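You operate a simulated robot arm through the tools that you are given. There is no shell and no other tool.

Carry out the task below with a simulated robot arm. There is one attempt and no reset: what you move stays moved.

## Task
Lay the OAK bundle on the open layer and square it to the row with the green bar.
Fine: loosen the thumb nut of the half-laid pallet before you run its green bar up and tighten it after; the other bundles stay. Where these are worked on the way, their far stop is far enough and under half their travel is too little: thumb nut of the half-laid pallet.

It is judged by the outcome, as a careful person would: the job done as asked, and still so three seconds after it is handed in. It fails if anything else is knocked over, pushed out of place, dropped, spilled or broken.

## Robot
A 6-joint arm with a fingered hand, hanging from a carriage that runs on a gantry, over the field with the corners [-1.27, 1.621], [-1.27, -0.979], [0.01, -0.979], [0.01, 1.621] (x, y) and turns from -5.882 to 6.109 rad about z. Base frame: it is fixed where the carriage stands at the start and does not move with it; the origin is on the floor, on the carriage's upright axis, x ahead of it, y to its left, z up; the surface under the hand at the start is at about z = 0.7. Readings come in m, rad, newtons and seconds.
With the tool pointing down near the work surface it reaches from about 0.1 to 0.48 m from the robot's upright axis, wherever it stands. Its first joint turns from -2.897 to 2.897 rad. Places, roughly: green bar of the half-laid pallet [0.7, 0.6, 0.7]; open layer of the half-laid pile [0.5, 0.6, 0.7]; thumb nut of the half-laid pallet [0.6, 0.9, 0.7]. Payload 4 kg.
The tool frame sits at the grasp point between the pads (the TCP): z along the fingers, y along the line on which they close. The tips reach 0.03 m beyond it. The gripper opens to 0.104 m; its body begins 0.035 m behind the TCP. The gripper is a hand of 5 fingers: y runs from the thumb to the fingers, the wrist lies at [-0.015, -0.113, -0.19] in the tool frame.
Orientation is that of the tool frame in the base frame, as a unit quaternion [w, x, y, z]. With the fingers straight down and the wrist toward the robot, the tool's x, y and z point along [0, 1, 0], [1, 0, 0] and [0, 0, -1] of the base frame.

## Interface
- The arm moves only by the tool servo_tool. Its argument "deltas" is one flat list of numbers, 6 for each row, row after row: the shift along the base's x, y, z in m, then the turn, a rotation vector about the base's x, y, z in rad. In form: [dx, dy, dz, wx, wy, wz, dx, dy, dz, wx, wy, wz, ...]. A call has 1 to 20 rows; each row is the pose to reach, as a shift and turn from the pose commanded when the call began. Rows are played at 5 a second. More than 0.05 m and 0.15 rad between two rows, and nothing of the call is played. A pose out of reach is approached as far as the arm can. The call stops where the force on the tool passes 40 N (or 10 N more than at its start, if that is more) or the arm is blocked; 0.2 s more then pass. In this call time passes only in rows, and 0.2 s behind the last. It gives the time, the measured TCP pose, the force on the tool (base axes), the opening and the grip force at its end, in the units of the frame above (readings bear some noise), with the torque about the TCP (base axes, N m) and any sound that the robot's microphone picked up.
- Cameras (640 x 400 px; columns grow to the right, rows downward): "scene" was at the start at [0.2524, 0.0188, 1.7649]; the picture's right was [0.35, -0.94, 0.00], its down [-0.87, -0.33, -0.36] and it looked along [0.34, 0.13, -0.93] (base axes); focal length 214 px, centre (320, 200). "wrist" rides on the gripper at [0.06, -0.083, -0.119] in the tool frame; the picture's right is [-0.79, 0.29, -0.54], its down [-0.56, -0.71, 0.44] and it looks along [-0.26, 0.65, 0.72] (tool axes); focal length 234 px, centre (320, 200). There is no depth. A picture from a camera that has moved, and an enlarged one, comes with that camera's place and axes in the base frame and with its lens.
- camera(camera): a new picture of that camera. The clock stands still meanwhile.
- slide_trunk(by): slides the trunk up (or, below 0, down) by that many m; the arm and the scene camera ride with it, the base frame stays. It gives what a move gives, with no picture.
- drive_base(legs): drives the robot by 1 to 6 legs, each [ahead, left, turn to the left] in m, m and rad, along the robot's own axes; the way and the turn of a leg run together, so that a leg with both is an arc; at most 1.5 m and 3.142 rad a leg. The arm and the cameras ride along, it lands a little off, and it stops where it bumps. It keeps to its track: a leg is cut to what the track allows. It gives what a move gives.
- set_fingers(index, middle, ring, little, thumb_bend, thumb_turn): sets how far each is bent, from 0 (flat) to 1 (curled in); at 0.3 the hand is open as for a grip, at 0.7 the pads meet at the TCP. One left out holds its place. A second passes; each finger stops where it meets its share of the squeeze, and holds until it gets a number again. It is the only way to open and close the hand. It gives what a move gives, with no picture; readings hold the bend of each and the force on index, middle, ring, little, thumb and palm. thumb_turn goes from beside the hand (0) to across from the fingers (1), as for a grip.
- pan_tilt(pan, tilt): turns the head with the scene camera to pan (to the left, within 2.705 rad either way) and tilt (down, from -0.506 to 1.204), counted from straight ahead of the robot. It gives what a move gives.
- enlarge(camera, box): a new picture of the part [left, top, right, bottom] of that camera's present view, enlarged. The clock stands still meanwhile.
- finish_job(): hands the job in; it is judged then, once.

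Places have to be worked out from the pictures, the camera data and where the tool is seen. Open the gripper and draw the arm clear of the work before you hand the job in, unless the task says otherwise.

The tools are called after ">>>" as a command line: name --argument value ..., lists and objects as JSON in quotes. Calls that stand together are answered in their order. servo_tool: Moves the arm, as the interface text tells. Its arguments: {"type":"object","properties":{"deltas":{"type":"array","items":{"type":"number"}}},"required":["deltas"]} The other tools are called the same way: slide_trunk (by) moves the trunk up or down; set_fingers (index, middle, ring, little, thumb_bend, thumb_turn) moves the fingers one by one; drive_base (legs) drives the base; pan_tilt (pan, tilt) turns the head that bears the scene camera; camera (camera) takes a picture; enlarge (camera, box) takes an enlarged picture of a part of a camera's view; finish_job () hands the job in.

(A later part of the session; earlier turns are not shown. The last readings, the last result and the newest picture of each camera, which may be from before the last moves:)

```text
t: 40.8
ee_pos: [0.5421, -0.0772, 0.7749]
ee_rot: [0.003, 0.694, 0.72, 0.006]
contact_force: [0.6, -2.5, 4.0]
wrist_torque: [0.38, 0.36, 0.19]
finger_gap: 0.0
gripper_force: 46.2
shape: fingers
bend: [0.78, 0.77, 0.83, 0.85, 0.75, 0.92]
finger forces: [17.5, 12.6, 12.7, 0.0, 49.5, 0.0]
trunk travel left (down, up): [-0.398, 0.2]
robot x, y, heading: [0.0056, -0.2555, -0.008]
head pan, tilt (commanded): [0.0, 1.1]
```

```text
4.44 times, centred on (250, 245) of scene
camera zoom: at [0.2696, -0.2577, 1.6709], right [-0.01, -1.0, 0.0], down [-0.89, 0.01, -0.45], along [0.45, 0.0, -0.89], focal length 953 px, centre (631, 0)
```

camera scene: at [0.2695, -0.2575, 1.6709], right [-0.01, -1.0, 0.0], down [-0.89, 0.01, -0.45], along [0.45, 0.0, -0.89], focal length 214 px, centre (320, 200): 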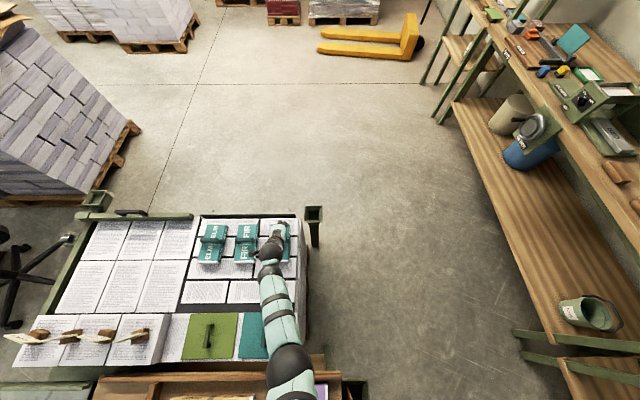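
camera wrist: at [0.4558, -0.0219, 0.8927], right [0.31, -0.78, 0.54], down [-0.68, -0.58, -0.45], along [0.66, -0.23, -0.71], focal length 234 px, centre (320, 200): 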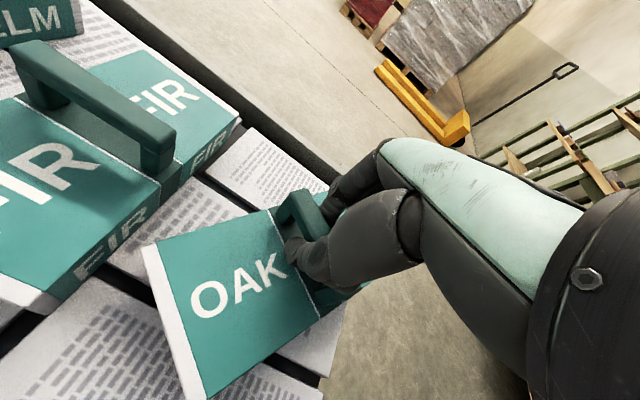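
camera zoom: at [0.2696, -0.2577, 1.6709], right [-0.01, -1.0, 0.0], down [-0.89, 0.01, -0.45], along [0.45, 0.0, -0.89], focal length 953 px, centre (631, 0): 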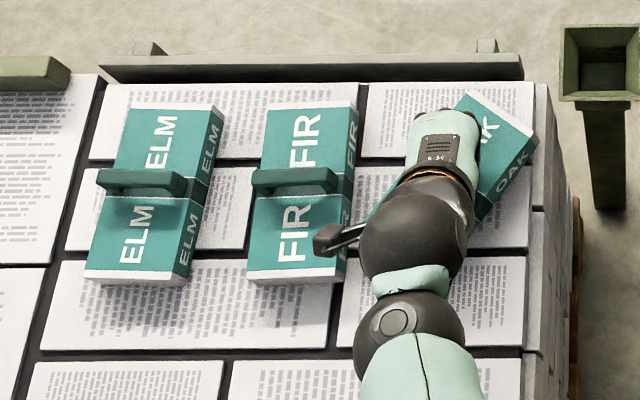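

The bundle has yawed about -0.6 rad around its handle because the thumb bears off-centre. I'll open, turn the tool to match and shift so the thumb bears on the handle's centre.

>>> set_fingers --index 0.3 --middle 0.3 --ring 0.3 --little 0.3 --thumb_bend 0.3 --thumb_turn 0.97

>>> servo_tool --deltas '[0, 0, 0.005, 0, 0, -0.12, -0.002, -0.003, 0.005, 0, 0, -0.24, -0.003, -0.005, 0.005, 0, 0, -0.36, -0.005, -0.008, 0.005, 0, 0, -0.48, -0.007, -0.01, 0.005, 0, 0, -0.6]'

>>> camera --camera "wrist"

>>> enlarge --camera "scene" --box '[190, 200, 310, 290]'

```text
t: 41.8
ee_pos: [0.5425, -0.078, 0.7742]
ee_rot: [0.003, 0.694, 0.72, 0.005]
contact_force: [-0.8, 0.5, -0.6]
wrist_torque: [-0.02, -0.01, -0.01]
finger_gap: 0.1032
gripper_force: 0.1
shape: fingers
bend: [0.3, 0.3, 0.3, 0.3, 0.3, 0.94]
finger forces: [0.0, 0.0, 0.1, 0.1, 0.0, 0.0]
trunk travel left (down, up): [-0.398, 0.2]
robot x, y, heading: [0.0096, -0.2523, -0.009]
head pan, tilt (commanded): [0.0, 1.1]
```

```text
t: 43.0
ee_pos: [0.5362, -0.0875, 0.7791]
ee_rot: [0.005, 0.876, 0.482, 0.005]
contact_force: [0.1, -0.3, 0.3]
wrist_torque: [0.0, 0.0, 0.04]
finger_gap: 0.103
gripper_force: 0.0
shape: fingers
bend: [0.3, 0.3, 0.3, 0.3, 0.3, 0.94]
finger forces: [0.1, 0.0, 0.0, 0.0, 0.0, 0.1]
trunk travel left (down, up): [-0.398, 0.2]
robot x, y, heading: [0.0077, -0.2534, -0.006]
head pan, tilt (commanded): [0.0, 1.1]
```

```text
taken
camera wrist: at [0.496, 0.0082, 0.897], right [-0.18, -0.82, 0.54], down [-0.89, -0.09, -0.45], along [0.42, -0.56, -0.71], focal length 234 px, centre (320, 200)
```

wrist: 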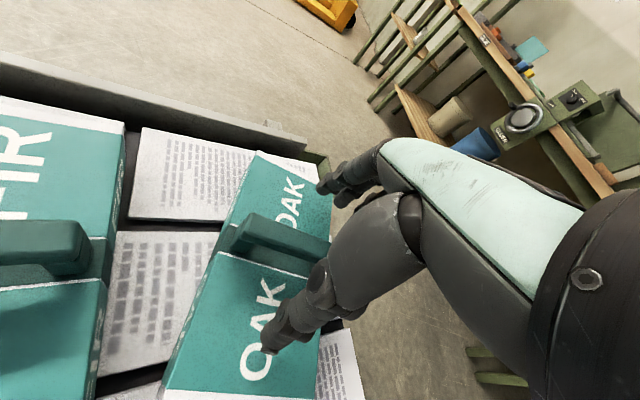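

```text
4.44 times, centred on (250, 245) of scene
camera zoom: at [0.2696, -0.2575, 1.6709], right [-0.01, -1.0, 0.0], down [-0.89, 0.01, -0.45], along [0.45, 0.0, -0.89], focal length 953 px, centre (631, 0)
```

zoom: 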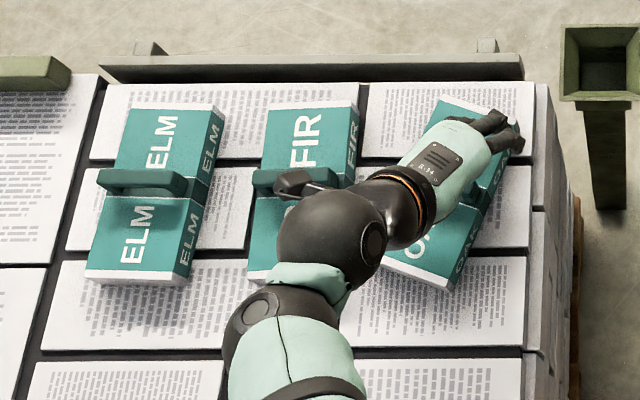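

>>> enlarge --camera "wrist" --box '[150, 140, 360, 400]'

>>> enlarge --camera "scene" --box '[255, 215, 305, 270]'

```text
1.54 times, centred on (255, 270) of wrist
camera zoom: at [0.496, 0.0082, 0.897], right [-0.18, -0.82, 0.54], down [-0.89, -0.09, -0.45], along [0.42, -0.56, -0.71], focal length 360 px, centre (420, 92)
```

zoom: 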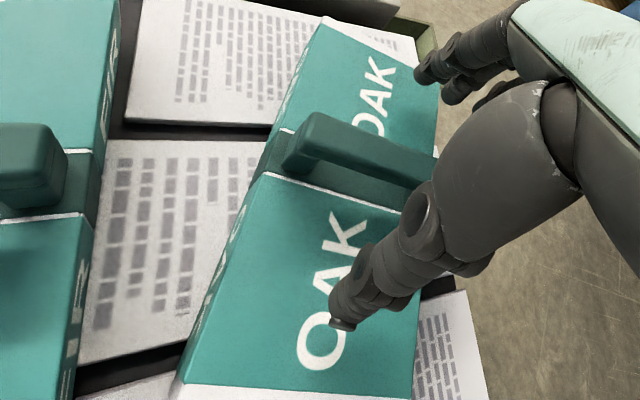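

```text
7.27 times, centred on (280, 242) of scene
camera zoom: at [0.2696, -0.2575, 1.6709], right [-0.01, -1.0, 0.0], down [-0.89, 0.01, -0.45], along [0.45, 0.0, -0.89], focal length 1560 px, centre (611, -109)
```

zoom: 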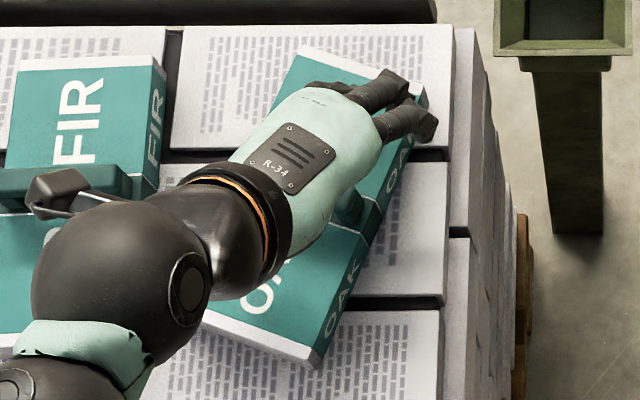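

The bundle now sits at about (0.538, -0.076), yaw ≈ -0.325. I'll turn the tool back 0.24 to match and close gently with index, middle and ring against the thumb.

>>> servo_tool --deltas '[-0.001, 0, 0, 0, 0, 0.12, -0.002, 0, -0.002, 0, 0, 0.24, -0.002, 0, -0.005, 0, 0, 0.24]'

>>> set_fingers --index 0.68 --middle 0.68 --ring 0.68 --little 0.5 --thumb_bend 0.68

>>> camera --camera "wrist"

>>> enlarge --camera "scene" --box '[240, 205, 310, 275]'

```text
t: 43.8
ee_pos: [0.5347, -0.0879, 0.7721]
ee_rot: [0.004, 0.812, 0.584, 0.004]
contact_force: [0.3, -0.3, -0.2]
wrist_torque: [-0.01, -0.02, 0.02]
finger_gap: 0.1032
gripper_force: 0.1
shape: fingers
bend: [0.3, 0.3, 0.3, 0.3, 0.3, 0.94]
finger forces: [0.0, 0.0, 0.0, 0.1, 0.0, 0.0]
trunk travel left (down, up): [-0.398, 0.2]
robot x, y, heading: [0.0057, -0.2543, -0.008]
head pan, tilt (commanded): [0.0, 1.1]
```

```text
t: 44.8
ee_pos: [0.5337, -0.0867, 0.7736]
ee_rot: [0.003, 0.812, 0.584, 0.003]
contact_force: [-0.2, 0.1, 0.0]
wrist_torque: [0.0, -0.01, 0.01]
finger_gap: 0.009
gripper_force: 1.3
shape: fingers
bend: [0.68, 0.66, 0.68, 0.5, 0.66, 0.99]
finger forces: [0.1, 1.4, 0.0, 0.0, 1.5, 0.0]
trunk travel left (down, up): [-0.398, 0.2]
robot x, y, heading: [0.0062, -0.2535, -0.008]
head pan, tilt (commanded): [0.0, 1.1]
```

```text
taken
camera wrist: at [0.4726, -0.004, 0.8916], right [0.02, -0.84, 0.54], down [-0.84, -0.3, -0.44], along [0.54, -0.45, -0.71], focal length 234 px, centre (320, 200)
```

wrist: 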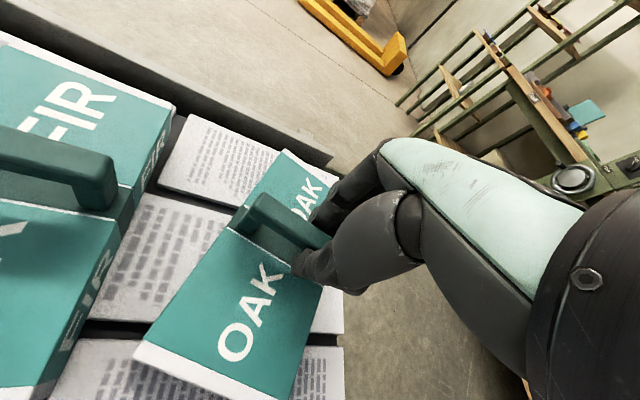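

```text
5.71 times, centred on (275, 240) of scene
camera zoom: at [0.2695, -0.2575, 1.6709], right [-0.01, -1.0, 0.0], down [-0.89, 0.01, -0.45], along [0.45, 0.0, -0.89], focal length 1226 px, centre (577, -29)
```

zoom: 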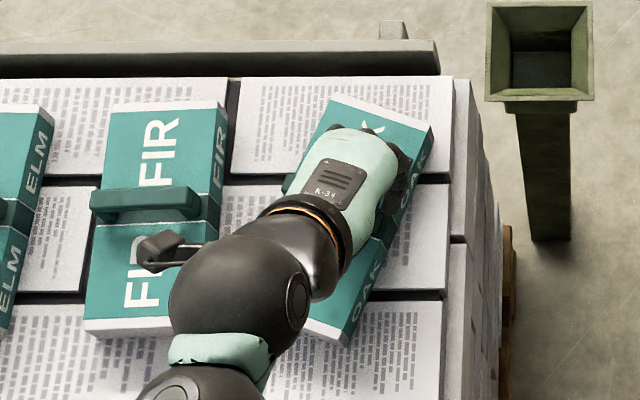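

Light contact now. I'll increase the squeeze gently.

>>> set_fingers --index 0.73 --middle 0.71 --ring 0.73 --little 0.5 --thumb_bend 0.69

>>> camera --camera "wrist"

```text
t: 45.8
ee_pos: [0.5348, -0.0883, 0.7725]
ee_rot: [0.002, 0.811, 0.585, 0.003]
contact_force: [-0.5, -0.2, 0.1]
wrist_torque: [-0.01, 0.01, 0.0]
finger_gap: 0.0052
gripper_force: 5.8
shape: fingers
bend: [0.72, 0.69, 0.73, 0.5, 0.66, 0.99]
finger forces: [3.7, 2.0, 1.5, 0.1, 4.5, 0.0]
trunk travel left (down, up): [-0.398, 0.2]
robot x, y, heading: [0.0048, -0.2504, -0.013]
head pan, tilt (commanded): [0.0, 1.1]
```

```text
taken
camera wrist: at [0.4724, -0.0041, 0.8915], right [0.02, -0.84, 0.54], down [-0.84, -0.3, -0.44], along [0.54, -0.45, -0.71], focal length 234 px, centre (320, 200)
```

wrist: 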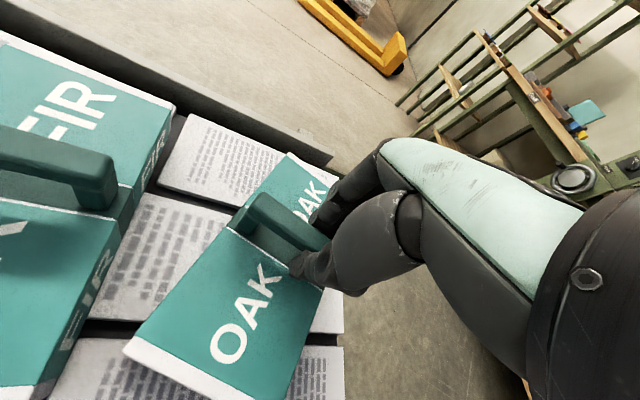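

Still slight clockwise yaw: the thumb bears nearer the index side. I'll back off the ring finger and squeeze with index and middle.

>>> set_fingers --index 0.76 --middle 0.69 --ring 0.55 --little 0.5 --thumb_bend 0.69

>>> camera --camera "wrist"

```text
t: 46.8
ee_pos: [0.5345, -0.0876, 0.7734]
ee_rot: [0.003, 0.812, 0.584, 0.004]
contact_force: [0.1, 0.0, -1.9]
wrist_torque: [0.01, 0.03, -0.01]
finger_gap: 0.0032
gripper_force: 5.8
shape: fingers
bend: [0.75, 0.69, 0.55, 0.5, 0.65, 0.99]
finger forces: [5.8, 0.5, 0.0, 0.0, 4.6, 0.1]
trunk travel left (down, up): [-0.398, 0.2]
robot x, y, heading: [0.0086, -0.2566, -0.007]
head pan, tilt (commanded): [0.0, 1.1]
```

```text
taken
camera wrist: at [0.4725, -0.0041, 0.8915], right [0.02, -0.84, 0.54], down [-0.84, -0.3, -0.44], along [0.54, -0.45, -0.71], focal length 234 px, centre (320, 200)
```

wrist: 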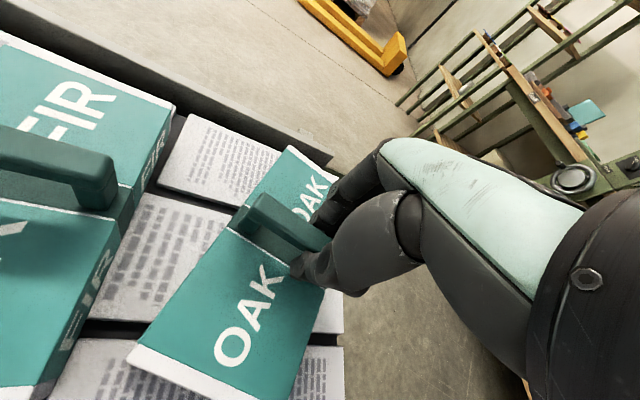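

Index opposes the thumb well without twist. Increase the squeeze on index/middle/thumb.

>>> set_fingers --index 0.8 --middle 0.73 --ring 0.55 --little 0.5 --thumb_bend 0.72

>>> camera --camera "wrist"

```text
t: 47.8
ee_pos: [0.5344, -0.0875, 0.7728]
ee_rot: [0.003, 0.812, 0.584, 0.004]
contact_force: [0.2, 0.7, -1.7]
wrist_torque: [-0.07, 0.09, 0.06]
finger_gap: 0.0034
gripper_force: 18.4
shape: fingers
bend: [0.77, 0.72, 0.55, 0.5, 0.66, 0.99]
finger forces: [13.8, 3.8, 4.1, 0.1, 14.5, 0.1]
trunk travel left (down, up): [-0.398, 0.2]
robot x, y, heading: [0.0074, -0.2537, -0.01]
head pan, tilt (commanded): [0.0, 1.1]
```

```text
taken
camera wrist: at [0.4724, -0.0041, 0.8915], right [0.02, -0.84, 0.54], down [-0.84, -0.3, -0.44], along [0.54, -0.45, -0.71], focal length 234 px, centre (320, 200)
```

wrist: 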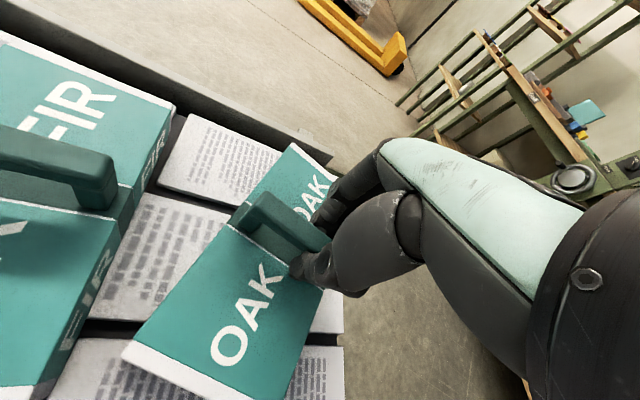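

Firm and balanced. I'll lift 3 cm and check.

>>> servo_tool --deltas '[0, 0, 0.008, 0, 0, 0, 0, 0, 0.018, 0, 0, 0, 0, 0, 0.03, 0, 0, 0]'

>>> camera --camera "wrist"

>>> enlarge --camera "scene" --box '[190, 200, 310, 290]'

```text
t: 48.6
ee_pos: [0.5331, -0.0886, 0.8029]
ee_rot: [0.003, 0.812, 0.583, 0.004]
contact_force: [-0.3, -0.7, -2.2]
wrist_torque: [-0.05, 0.04, 0.0]
finger_gap: 0.0026
gripper_force: 19.1
shape: fingers
bend: [0.78, 0.72, 0.55, 0.5, 0.67, 0.98]
finger forces: [14.0, 3.6, 4.5, 0.0, 16.8, 0.0]
trunk travel left (down, up): [-0.398, 0.2]
robot x, y, heading: [0.006, -0.2568, -0.011]
head pan, tilt (commanded): [0.0, 1.1]
```

```text
taken
camera wrist: at [0.4721, -0.0045, 0.9213], right [0.02, -0.84, 0.54], down [-0.84, -0.31, -0.44], along [0.54, -0.45, -0.71], focal length 234 px, centre (320, 200)
```

wrist: 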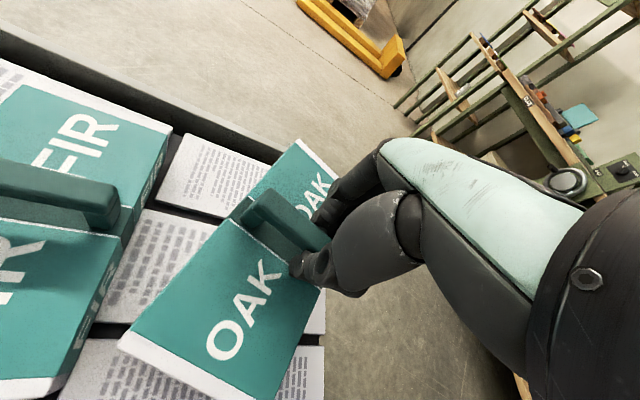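

```text
4.44 times, centred on (250, 245) of scene
camera zoom: at [0.2694, -0.2575, 1.6708], right [-0.01, -1.0, 0.0], down [-0.89, 0.01, -0.45], along [0.45, 0.0, -0.89], focal length 953 px, centre (631, 0)
```

zoom: 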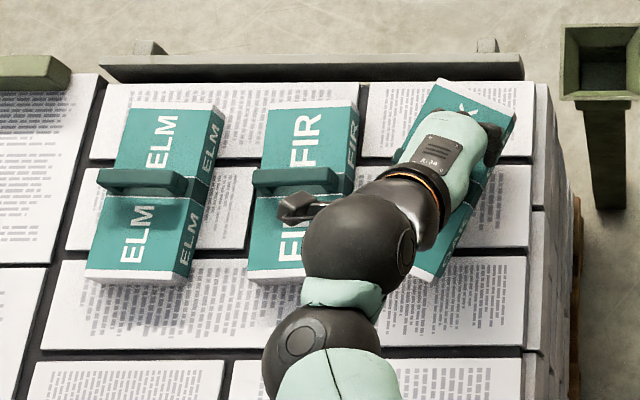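

OAK hangs level from the grip. I'll raise the trunk 0.15 m for carrying.

>>> slide_trunk --by 0.15

>>> camera --camera "scene"

>>> camera --camera "wrist"

```text
t: 50.3
ee_pos: [0.5344, -0.0885, 0.9523]
ee_rot: [0.002, 0.812, 0.584, 0.003]
contact_force: [0.5, 0.3, -2.5]
wrist_torque: [-0.04, 0.03, 0.02]
finger_gap: 0.0028
gripper_force: 19.2
shape: fingers
bend: [0.78, 0.72, 0.55, 0.5, 0.67, 0.98]
finger forces: [14.1, 3.6, 4.6, 0.0, 16.6, 0.0]
trunk travel left (down, up): [-0.548, 0.05]
robot x, y, heading: [0.0052, -0.2525, -0.012]
head pan, tilt (commanded): [0.0, 1.1]
```

```text
taken
camera scene: at [0.2694, -0.2575, 1.8208], right [-0.01, -1.0, 0.0], down [-0.89, 0.01, -0.45], along [0.45, 0.0, -0.89], focal length 214 px, centre (320, 200)
```

scene: 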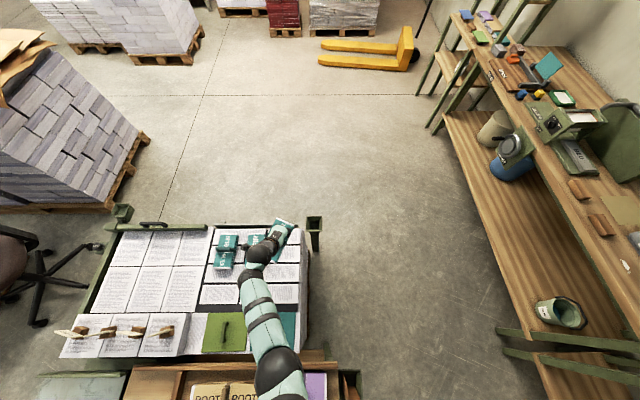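

```text
taken
camera wrist: at [0.4721, -0.0048, 1.0709], right [0.02, -0.84, 0.54], down [-0.84, -0.3, -0.44], along [0.54, -0.45, -0.71], focal length 234 px, centre (320, 200)
```

wrist: 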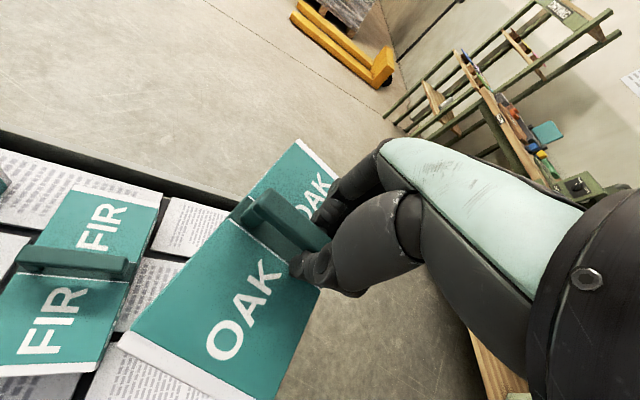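

>>> enlarge --camera "scene" --box '[50, 200, 250, 370]'

>>> enlarge --camera "wrist" --box '[110, 130, 360, 400]'

```text
2.35 times, centred on (150, 285) of scene
camera zoom: at [0.2694, -0.2575, 1.8208], right [-0.01, -1.0, 0.0], down [-0.89, 0.01, -0.45], along [0.45, 0.0, -0.89], focal length 505 px, centre (720, 0)
```

zoom: 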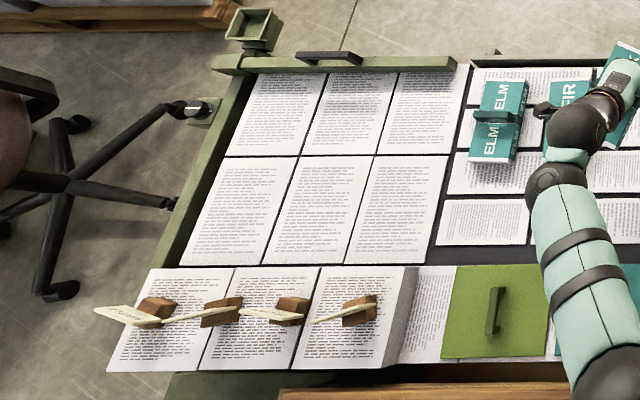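

```text
1.48 times, centred on (235, 265) of wrist
camera zoom: at [0.4721, -0.0048, 1.0709], right [0.02, -0.84, 0.54], down [-0.84, -0.3, -0.44], along [0.54, -0.45, -0.71], focal length 347 px, centre (446, 104)
```

zoom: 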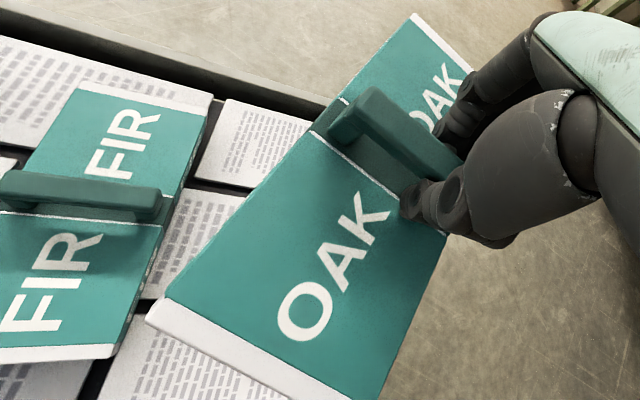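

OAK is held with a slight relative yaw (≈-0.13 to the tool). Row face is at x≈0.261, bar inner face ≈0.66. I'll lay OAK at about (0.385, 0.44), aligned. First, drive left so the arm approaches from the right of the cards.

>>> drive_base --legs '[[0, 0.26, 0]]'

>>> servo_tool --deltas '[-0.02, 0.035, 0, 0, 0, 0.07, -0.04, 0.07, 0, 0, 0, 0.14, -0.06, 0.105, 0, 0, 0, 0.21, -0.08, 0.14, 0, 0, 0, 0.28, -0.1, 0.175, 0, 0, 0, 0.35, -0.12, 0.21, 0, 0, 0, 0.41, -0.13, 0.235, 0, 0, 0, 0.459]'

>>> camera --camera "scene"

>>> camera --camera "wrist"

```text
t: 52.2
ee_pos: [0.5342, 0.1718, 0.9513]
ee_rot: [0.003, 0.812, 0.583, 0.004]
contact_force: [0.3, -0.6, -3.3]
wrist_torque: [-0.06, 0.03, 0.0]
finger_gap: 0.0022
gripper_force: 18.8
shape: fingers
bend: [0.78, 0.72, 0.55, 0.5, 0.67, 0.98]
finger forces: [14.0, 3.6, 4.5, 0.0, 16.8, 0.0]
trunk travel left (down, up): [-0.548, 0.05]
robot x, y, heading: [0.0042, 0.0073, -0.012]
head pan, tilt (commanded): [0.0, 1.1]
```

```text
t: 53.8
ee_pos: [0.4037, 0.4061, 0.9532]
ee_rot: [0.002, 0.658, 0.753, 0.005]
contact_force: [0.7, 0.1, -2.7]
wrist_torque: [-0.02, -0.04, -0.01]
finger_gap: 0.0023
gripper_force: 19.5
shape: fingers
bend: [0.78, 0.72, 0.55, 0.5, 0.67, 0.98]
finger forces: [14.1, 3.6, 4.5, 0.0, 16.6, 0.0]
trunk travel left (down, up): [-0.548, 0.05]
robot x, y, heading: [0.0097, 0.0065, -0.006]
head pan, tilt (commanded): [0.0, 1.1]
```

```text
taken
camera scene: at [0.2698, 0.0029, 1.8209], right [-0.01, -1.0, 0.0], down [-0.89, 0.01, -0.45], along [0.45, 0.0, -0.89], focal length 214 px, centre (320, 200)
```

scene: 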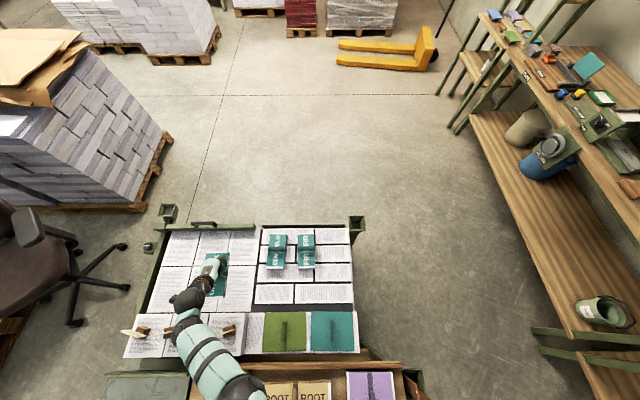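

```text
taken
camera wrist: at [0.3118, 0.4537, 1.0724], right [0.39, -0.75, 0.54], down [-0.62, -0.65, -0.44], along [0.68, -0.16, -0.71], focal length 234 px, centre (320, 200)
```

wrist: 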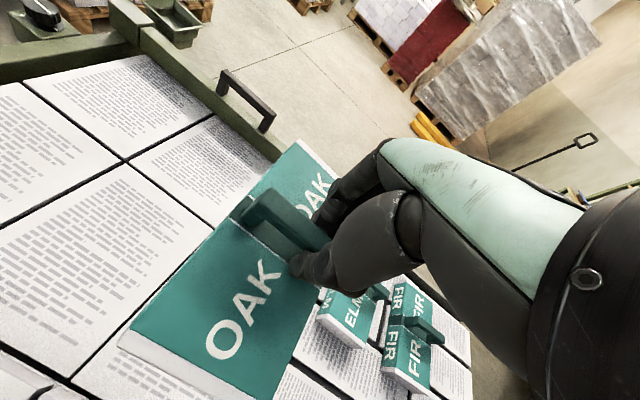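

Clear so far. I'll lower 0.09 with the arm alone, moving to x≈0.386, y≈0.424, and check the forearm clearance over the row.

>>> servo_tool --deltas '[-0.006, 0.006, -0.03, 0, 0, 0, -0.012, 0.012, -0.06, 0, 0, 0, -0.017, 0.018, -0.09, 0, 0, 0]'

>>> camera --camera "scene"

>>> enlarge --camera "scene" --box '[110, 240, 290, 400]'

>>> enlarge --camera "wrist" --box '[60, 120, 360, 400]'

```text
t: 54.6
ee_pos: [0.3809, 0.4169, 0.889]
ee_rot: [0.0, 0.658, 0.753, 0.007]
contact_force: [0.0, 1.9, -1.3]
wrist_torque: [-0.1, 0.04, 0.0]
finger_gap: 0.0012
gripper_force: 13.0
shape: fingers
bend: [0.79, 0.72, 0.56, 0.5, 0.67, 0.98]
finger forces: [8.8, 4.9, 1.1, 0.0, 11.4, 0.1]
out of reach, approached as far as the arm can: row 3
trunk travel left (down, up): [-0.548, 0.05]
robot x, y, heading: [0.0056, 0.0076, -0.007]
head pan, tilt (commanded): [0.0, 1.1]
```

```text
taken
camera scene: at [0.2701, 0.0033, 1.8211], right [-0.01, -1.0, 0.0], down [-0.89, 0.01, -0.45], along [0.45, 0.0, -0.89], focal length 214 px, centre (320, 200)
```

scene: 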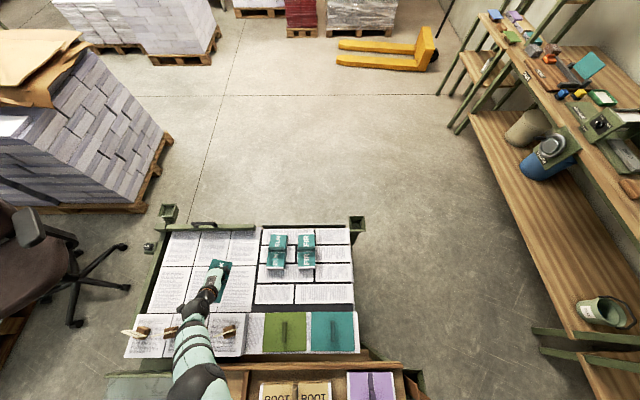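

```text
2.50 times, centred on (200, 320) of scene
camera zoom: at [0.2701, 0.0033, 1.8211], right [-0.01, -1.0, 0.0], down [-0.89, 0.01, -0.45], along [0.45, 0.0, -0.89], focal length 536 px, centre (620, -100)
```

zoom: 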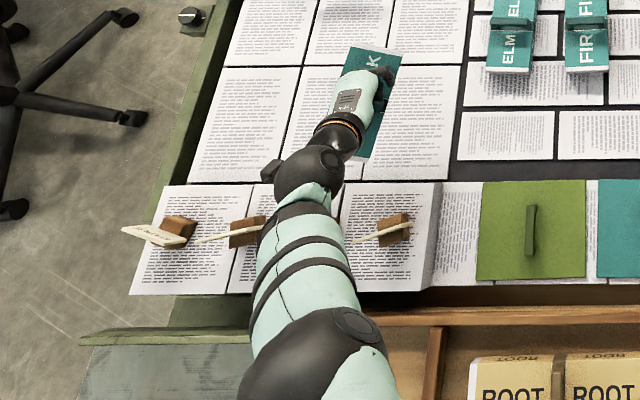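

```text
1.43 times, centred on (210, 260) of wrist
camera zoom: at [0.288, 0.4648, 1.007], right [0.39, -0.75, 0.54], down [-0.62, -0.64, -0.45], along [0.68, -0.16, -0.71], focal length 334 px, centre (477, 114)
```

zoom: 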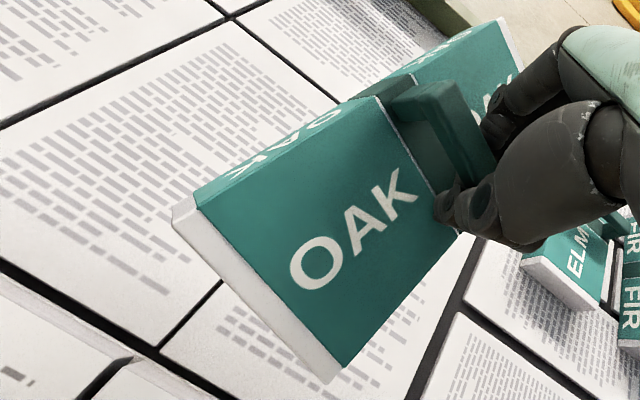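

The arm is at full stretch at this trunk height, and the bundle has tilted in the pinch. I'll raise a little, slowly, then lower the trunk so the arm keeps reserve.

>>> servo_tool --deltas '[0, 0, 0.012, 0, 0, 0, 0.001, 0.001, 0.024, 0, 0, 0, 0.002, 0.002, 0.036, 0, 0, 0, 0.003, 0.003, 0.048, 0, 0, 0, 0.004, 0.004, 0.06, 0, 0, 0]'

>>> slide_trunk --by -0.1

>>> camera --camera "scene"

>>> camera --camera "wrist"

```text
t: 55.8
ee_pos: [0.382, 0.418, 0.9443]
ee_rot: [0.001, 0.657, 0.754, 0.005]
contact_force: [0.0, -0.4, -2.7]
wrist_torque: [-0.05, 0.04, -0.02]
finger_gap: 0.0014
gripper_force: 12.8
shape: fingers
bend: [0.79, 0.72, 0.56, 0.5, 0.67, 0.98]
finger forces: [8.9, 4.9, 0.8, 0.0, 10.9, 0.0]
trunk travel left (down, up): [-0.548, 0.05]
robot x, y, heading: [0.0036, 0.0086, -0.011]
head pan, tilt (commanded): [0.0, 1.1]
```

```text
t: 57.1
ee_pos: [0.3818, 0.4176, 0.8448]
ee_rot: [0.001, 0.658, 0.753, 0.003]
contact_force: [-0.1, -0.6, -2.2]
wrist_torque: [-0.07, 0.0, 0.02]
finger_gap: 0.0012
gripper_force: 12.9
shape: fingers
bend: [0.79, 0.72, 0.56, 0.5, 0.67, 0.98]
finger forces: [8.7, 5.0, 0.8, 0.0, 10.9, 0.0]
trunk travel left (down, up): [-0.448, 0.15]
robot x, y, heading: [0.0038, 0.0084, -0.005]
head pan, tilt (commanded): [0.0, 1.1]
```

```text
taken
camera scene: at [0.2698, 0.003, 1.7209], right [-0.01, -1.0, 0.0], down [-0.89, 0.01, -0.45], along [0.45, 0.0, -0.89], focal length 214 px, centre (320, 200)
```

scene: 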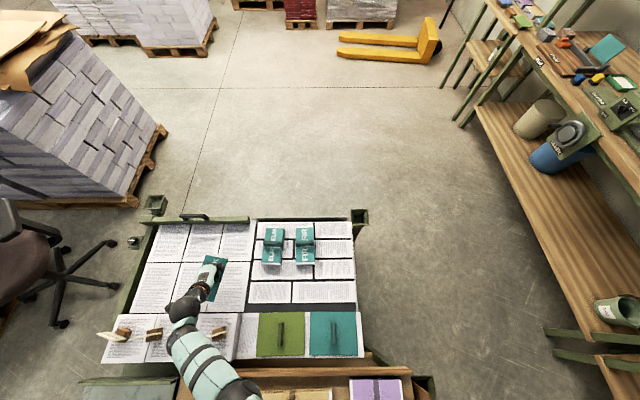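

```text
taken
camera wrist: at [0.2905, 0.4655, 0.9641], right [0.39, -0.75, 0.54], down [-0.62, -0.65, -0.44], along [0.68, -0.16, -0.71], focal length 234 px, centre (320, 200)
```

wrist: 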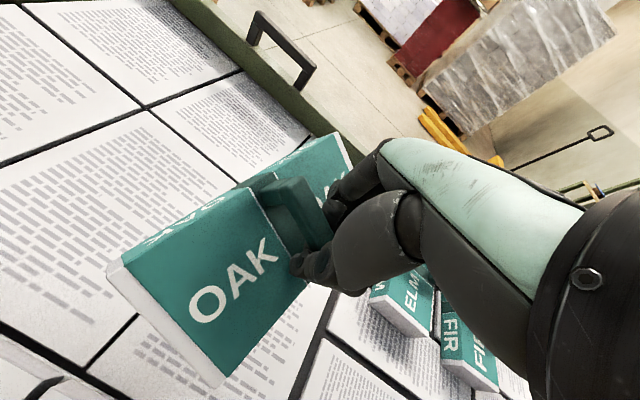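

>>> enlarge --camera "wrist" --box '[90, 110, 370, 400]'

>>> enlarge --camera "scene" --box '[90, 200, 270, 380]'

```text
1.38 times, centred on (230, 255) of wrist
camera zoom: at [0.2905, 0.4655, 0.9641], right [0.39, -0.75, 0.54], down [-0.62, -0.65, -0.44], along [0.68, -0.16, -0.71], focal length 323 px, centre (444, 124)
```

zoom: 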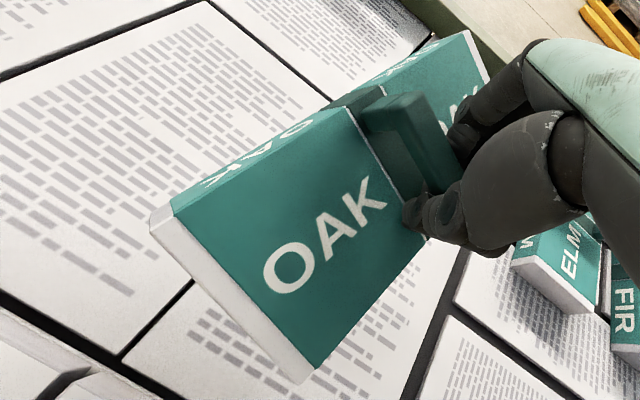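

```text
2.22 times, centred on (180, 290) of scene
camera zoom: at [0.2698, 0.003, 1.7209], right [-0.01, -1.0, 0.0], down [-0.89, 0.01, -0.45], along [0.45, 0.0, -0.89], focal length 477 px, centre (631, 0)
```

zoom: 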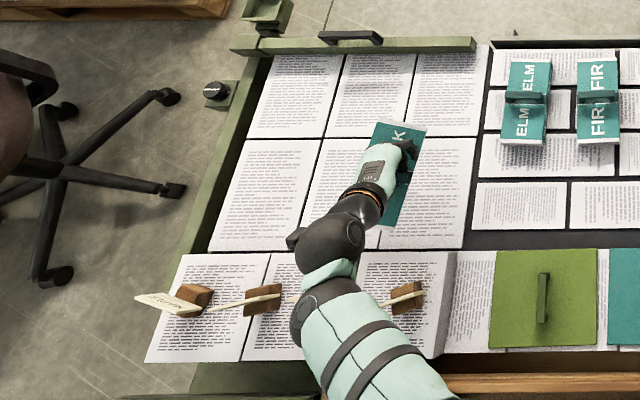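

The bundle is rolled ≈0.27 rad (right edge low) and yawed ≈-0.17. I'll correct the yaw, shift 1.5 cm away from the row, and lower the trunk a bit.

>>> servo_tool --deltas '[0.005, 0, 0, 0, 0, 0.04, 0.01, 0.002, 0, 0, 0, 0.08, 0.015, 0.004, 0, 0, 0, 0.13, 0.018, 0.006, 0, 0, 0, 0.17]'

>>> slide_trunk --by -0.045

>>> camera --camera "wrist"

>>> enlarge --camera "scene" --box '[90, 200, 270, 380]'

```text
t: 58.1
ee_pos: [0.4011, 0.4236, 0.8446]
ee_rot: [0.001, 0.591, 0.807, 0.005]
contact_force: [0.4, 0.2, -1.5]
wrist_torque: [-0.08, -0.01, 0.01]
finger_gap: 0.0013
gripper_force: 12.5
shape: fingers
bend: [0.79, 0.72, 0.56, 0.5, 0.67, 0.98]
finger forces: [8.8, 5.0, 0.8, 0.0, 10.9, 0.0]
trunk travel left (down, up): [-0.448, 0.15]
robot x, y, heading: [0.0093, 0.0046, -0.011]
head pan, tilt (commanded): [0.0, 1.1]
```

```text
t: 59.0
ee_pos: [0.4009, 0.4232, 0.7995]
ee_rot: [0.001, 0.591, 0.807, 0.005]
contact_force: [-0.5, 0.6, -3.0]
wrist_torque: [-0.06, -0.01, 0.0]
finger_gap: 0.0013
gripper_force: 12.9
shape: fingers
bend: [0.79, 0.72, 0.56, 0.5, 0.67, 0.98]
finger forces: [8.8, 5.0, 0.8, 0.0, 10.9, 0.0]
trunk travel left (down, up): [-0.403, 0.195]
robot x, y, heading: [0.0048, 0.0092, -0.01]
head pan, tilt (commanded): [0.0, 1.1]
```

```text
taken
camera wrist: at [0.3019, 0.4556, 0.9188], right [0.51, -0.67, 0.54], down [-0.5, -0.74, -0.44], along [0.7, -0.05, -0.71], focal length 234 px, centre (320, 200)
```

wrist: 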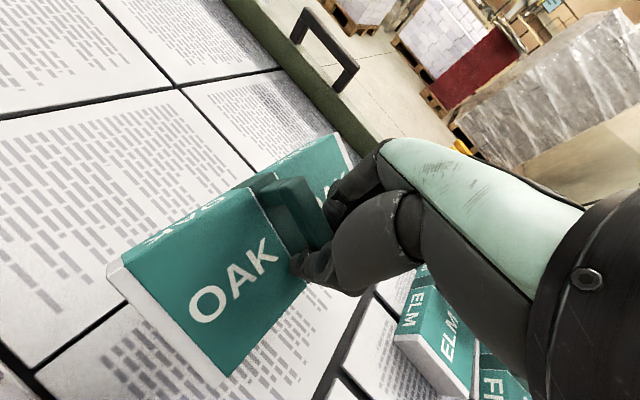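

```text
2.22 times, centred on (180, 290) of scene
camera zoom: at [0.2698, 0.003, 1.6758], right [-0.01, -1.0, 0.0], down [-0.89, 0.01, -0.45], along [0.45, 0.0, -0.89], focal length 477 px, centre (631, 0)
```

zoom: 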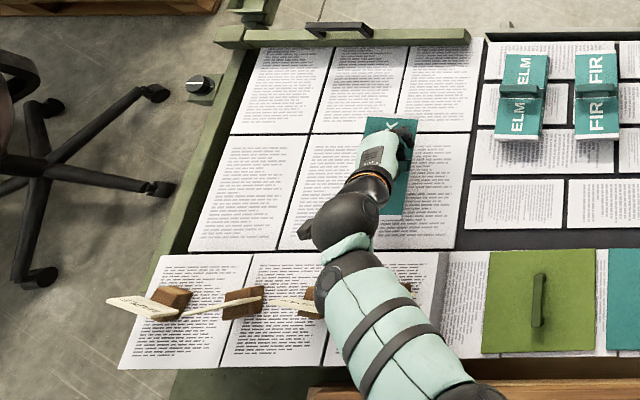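

Aligned with the layer now. I'll lower gently until the bundle's low edge touches the layer.

>>> servo_tool --deltas '[0, 0, -0.005, 0, 0, 0, 0, 0, -0.01, 0, 0, 0, 0, 0, -0.015, 0, 0, 0]'

>>> camera --camera "wrist"

```text
t: 59.8
ee_pos: [0.4003, 0.4242, 0.786]
ee_rot: [0.002, 0.593, 0.805, 0.004]
contact_force: [0.2, -0.5, -3.0]
wrist_torque: [-0.08, 0.01, 0.0]
finger_gap: 0.0012
gripper_force: 12.9
shape: fingers
bend: [0.79, 0.72, 0.56, 0.5, 0.67, 0.98]
finger forces: [8.8, 5.1, 0.7, 0.1, 10.9, 0.0]
trunk travel left (down, up): [-0.403, 0.195]
robot x, y, heading: [0.0068, 0.0062, -0.009]
head pan, tilt (commanded): [0.0, 1.1]
```

```text
taken
camera wrist: at [0.3014, 0.4558, 0.9041], right [0.51, -0.67, 0.54], down [-0.5, -0.74, -0.44], along [0.7, -0.05, -0.71], focal length 234 px, centre (320, 200)
```

wrist: 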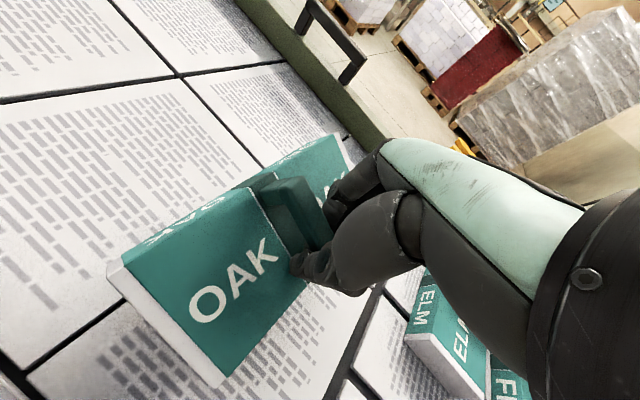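

>>> servo_tool --deltas '[0, 0, -0.004, 0, 0, 0, 0, 0, -0.008, 0, 0, 0, 0, 0, -0.012, 0, 0, 0]'

>>> camera --camera "wrist"

```text
t: 60.6
ee_pos: [0.4045, 0.4246, 0.7761]
ee_rot: [0.001, 0.593, 0.805, 0.007]
contact_force: [5.8, -0.1, 9.5]
wrist_torque: [-0.11, 0.74, 0.06]
finger_gap: 0.0018
gripper_force: 24.0
shape: fingers
bend: [0.78, 0.72, 0.55, 0.5, 0.7, 0.99]
finger forces: [16.3, 5.0, 0.1, 0.1, 28.0, 0.0]
trunk travel left (down, up): [-0.403, 0.195]
robot x, y, heading: [0.0074, 0.0049, -0.011]
head pan, tilt (commanded): [0.0, 1.1]
```

```text
taken
camera wrist: at [0.3047, 0.4569, 0.8937], right [0.5, -0.67, 0.54], down [-0.5, -0.74, -0.45], along [0.7, -0.05, -0.71], focal length 234 px, centre (320, 200)
```

wrist: 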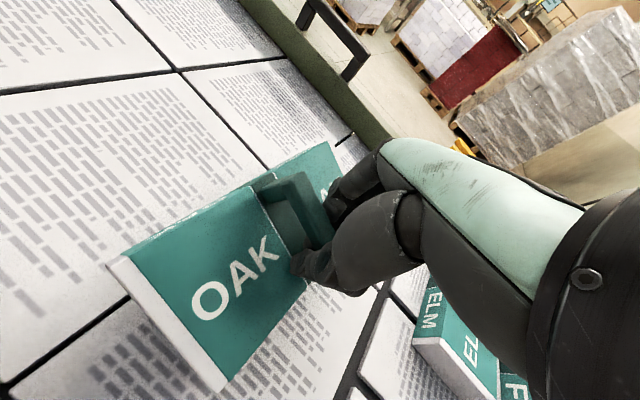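

Touching the layer (9.5 N). I'll release gently in two stages so that it settles flat.

>>> set_fingers --index 0.73 --middle 0.68 --ring 0.5 --little 0.4 --thumb_bend 0.66

>>> camera --camera "wrist"

```text
t: 61.6
ee_pos: [0.4016, 0.4233, 0.7748]
ee_rot: [0.001, 0.591, 0.806, 0.004]
contact_force: [0.5, -0.2, -3.2]
wrist_torque: [-0.04, -0.01, 0.04]
finger_gap: 0.0043
gripper_force: 2.3
shape: fingers
bend: [0.73, 0.68, 0.5, 0.4, 0.65, 0.99]
finger forces: [2.6, 0.1, 0.4, 0.0, 1.3, 0.0]
trunk travel left (down, up): [-0.403, 0.195]
robot x, y, heading: [0.0083, 0.009, -0.008]
head pan, tilt (commanded): [0.0, 1.1]
```

```text
taken
camera wrist: at [0.3017, 0.4554, 0.8916], right [0.51, -0.67, 0.54], down [-0.5, -0.74, -0.44], along [0.7, -0.05, -0.71], focal length 234 px, centre (320, 200)
```

wrist: 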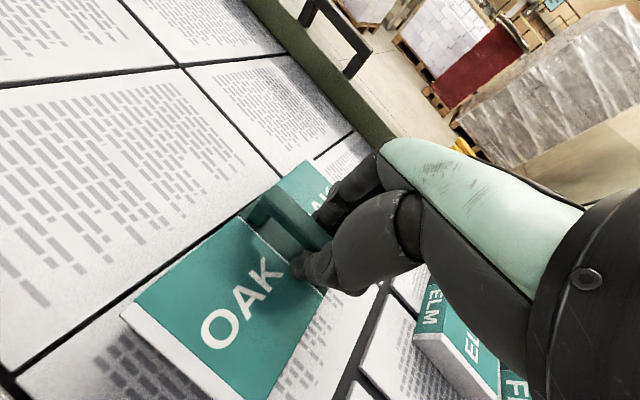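

>>> set_fingers --index 0.6 --middle 0.6 --ring 0.4 --little 0.35 --thumb_bend 0.58

>>> camera --camera "wrist"

```text
t: 62.6
ee_pos: [0.4017, 0.424, 0.773]
ee_rot: [0.002, 0.592, 0.806, 0.005]
contact_force: [-0.4, 0.5, 0.1]
wrist_torque: [0.04, 0.04, 0.0]
finger_gap: 0.0297
gripper_force: 0.2
shape: fingers
bend: [0.6, 0.6, 0.4, 0.35, 0.57, 0.98]
finger forces: [0.1, 0.0, 0.1, 0.0, 0.0, 0.0]
trunk travel left (down, up): [-0.403, 0.195]
robot x, y, heading: [0.0037, 0.0066, -0.005]
head pan, tilt (commanded): [0.0, 1.1]
```

```text
taken
camera wrist: at [0.3019, 0.4556, 0.8918], right [0.51, -0.67, 0.54], down [-0.5, -0.74, -0.44], along [0.7, -0.05, -0.71], focal length 234 px, centre (320, 200)
```

wrist: 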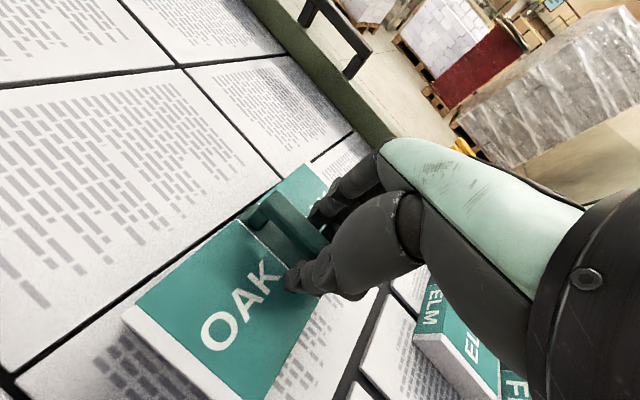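

OAK is free on the layer. I'll open fully and raise clear by trunk, then look.

>>> set_fingers --index 0.3 --middle 0.3 --ring 0.3 --little 0.3 --thumb_bend 0.3

>>> slide_trunk --by 0.195

>>> camera --camera "wrist"

>>> camera --camera "scene"

```text
t: 63.6
ee_pos: [0.4015, 0.4244, 0.7728]
ee_rot: [0.001, 0.592, 0.806, 0.004]
contact_force: [-0.4, 0.3, -0.1]
wrist_torque: [-0.02, 0.08, 0.03]
finger_gap: 0.1032
gripper_force: 0.0
shape: fingers
bend: [0.3, 0.3, 0.3, 0.3, 0.3, 0.94]
finger forces: [0.0, 0.1, 0.0, 0.0, 0.1, 0.0]
trunk travel left (down, up): [-0.403, 0.195]
robot x, y, heading: [0.0075, 0.0058, -0.013]
head pan, tilt (commanded): [0.0, 1.1]
```

```text
t: 65.7
ee_pos: [0.4008, 0.4235, 0.9676]
ee_rot: [0.002, 0.593, 0.805, 0.005]
contact_force: [0.0, 0.1, -0.1]
wrist_torque: [0.01, 0.01, 0.02]
finger_gap: 0.103
gripper_force: 0.0
shape: fingers
bend: [0.3, 0.3, 0.3, 0.3, 0.3, 0.94]
finger forces: [0.0, 0.1, 0.0, 0.0, 0.0, 0.0]
trunk travel left (down, up): [-0.598, 0.0]
robot x, y, heading: [0.0077, 0.0043, -0.01]
head pan, tilt (commanded): [0.0, 1.1]
```

```text
taken
camera wrist: at [0.3019, 0.4556, 1.0867], right [0.51, -0.67, 0.54], down [-0.5, -0.74, -0.44], along [0.7, -0.05, -0.71], focal length 234 px, centre (320, 200)
```

wrist: 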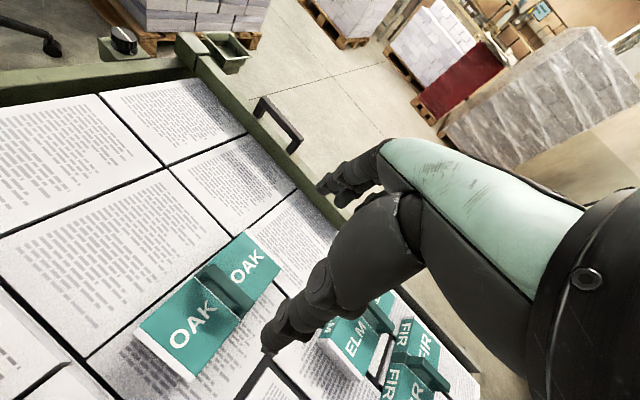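

```text
taken
camera scene: at [0.2698, 0.003, 1.8708], right [-0.01, -1.0, 0.0], down [-0.89, 0.01, -0.45], along [0.45, 0.0, -0.89], focal length 214 px, centre (320, 200)
```

scene: 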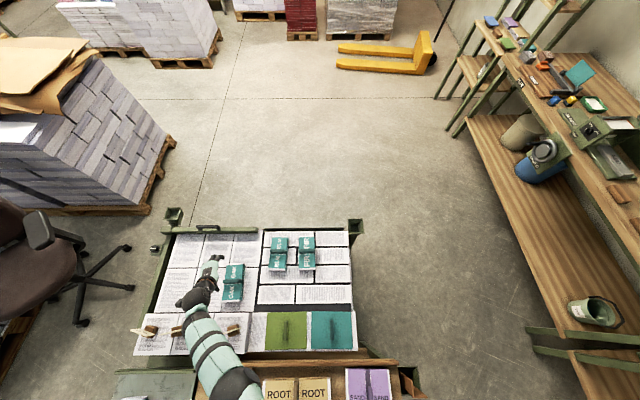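

>>> enlarge --camera "scene" --box '[180, 245, 290, 345]'

>>> enlarge --camera "wrist" --box '[80, 200, 320, 400]'

```text
4.00 times, centred on (235, 295) of scene
camera zoom: at [0.2698, 0.003, 1.8708], right [-0.01, -1.0, 0.0], down [-0.89, 0.01, -0.45], along [0.45, 0.0, -0.89], focal length 858 px, centre (660, -180)
```

zoom: 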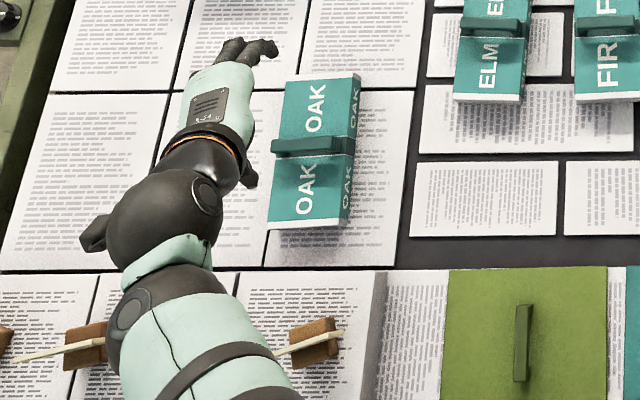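

```text
2.00 times, centred on (200, 300) of wrist
camera zoom: at [0.3019, 0.4556, 1.0867], right [0.51, -0.67, 0.54], down [-0.5, -0.74, -0.44], along [0.7, -0.05, -0.71], focal length 468 px, centre (560, 0)
```

zoom: 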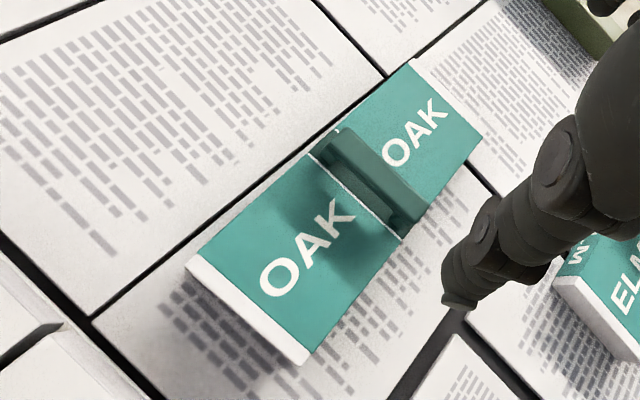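

OAK lies flat, nearly aligned, about 4.5 cm from the row. Now the thumb nut: let me look at it in both cameras.

>>> enlarge --camera "wrist" --box '[80, 10, 180, 80]'

>>> enlarge --camera "scene" --box '[135, 200, 215, 265]'

```text
5.71 times, centred on (130, 45) of wrist
camera zoom: at [0.3019, 0.4556, 1.0867], right [0.51, -0.67, 0.54], down [-0.5, -0.74, -0.44], along [0.7, -0.05, -0.71], focal length 1338 px, centre (1406, 1086)
```

zoom: 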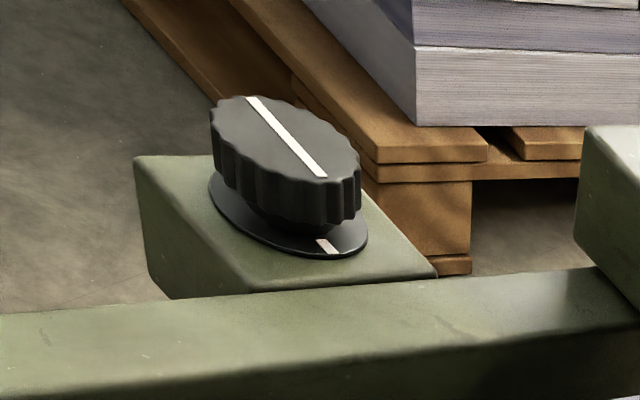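

```text
6.15 times, centred on (175, 232) of scene
camera zoom: at [0.2698, 0.003, 1.8708], right [-0.01, -1.0, 0.0], down [-0.89, 0.01, -0.45], along [0.45, 0.0, -0.89], focal length 1320 px, centre (1212, 0)
```

zoom: 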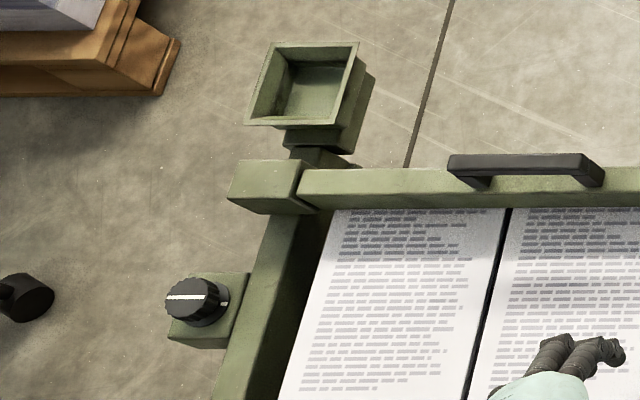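

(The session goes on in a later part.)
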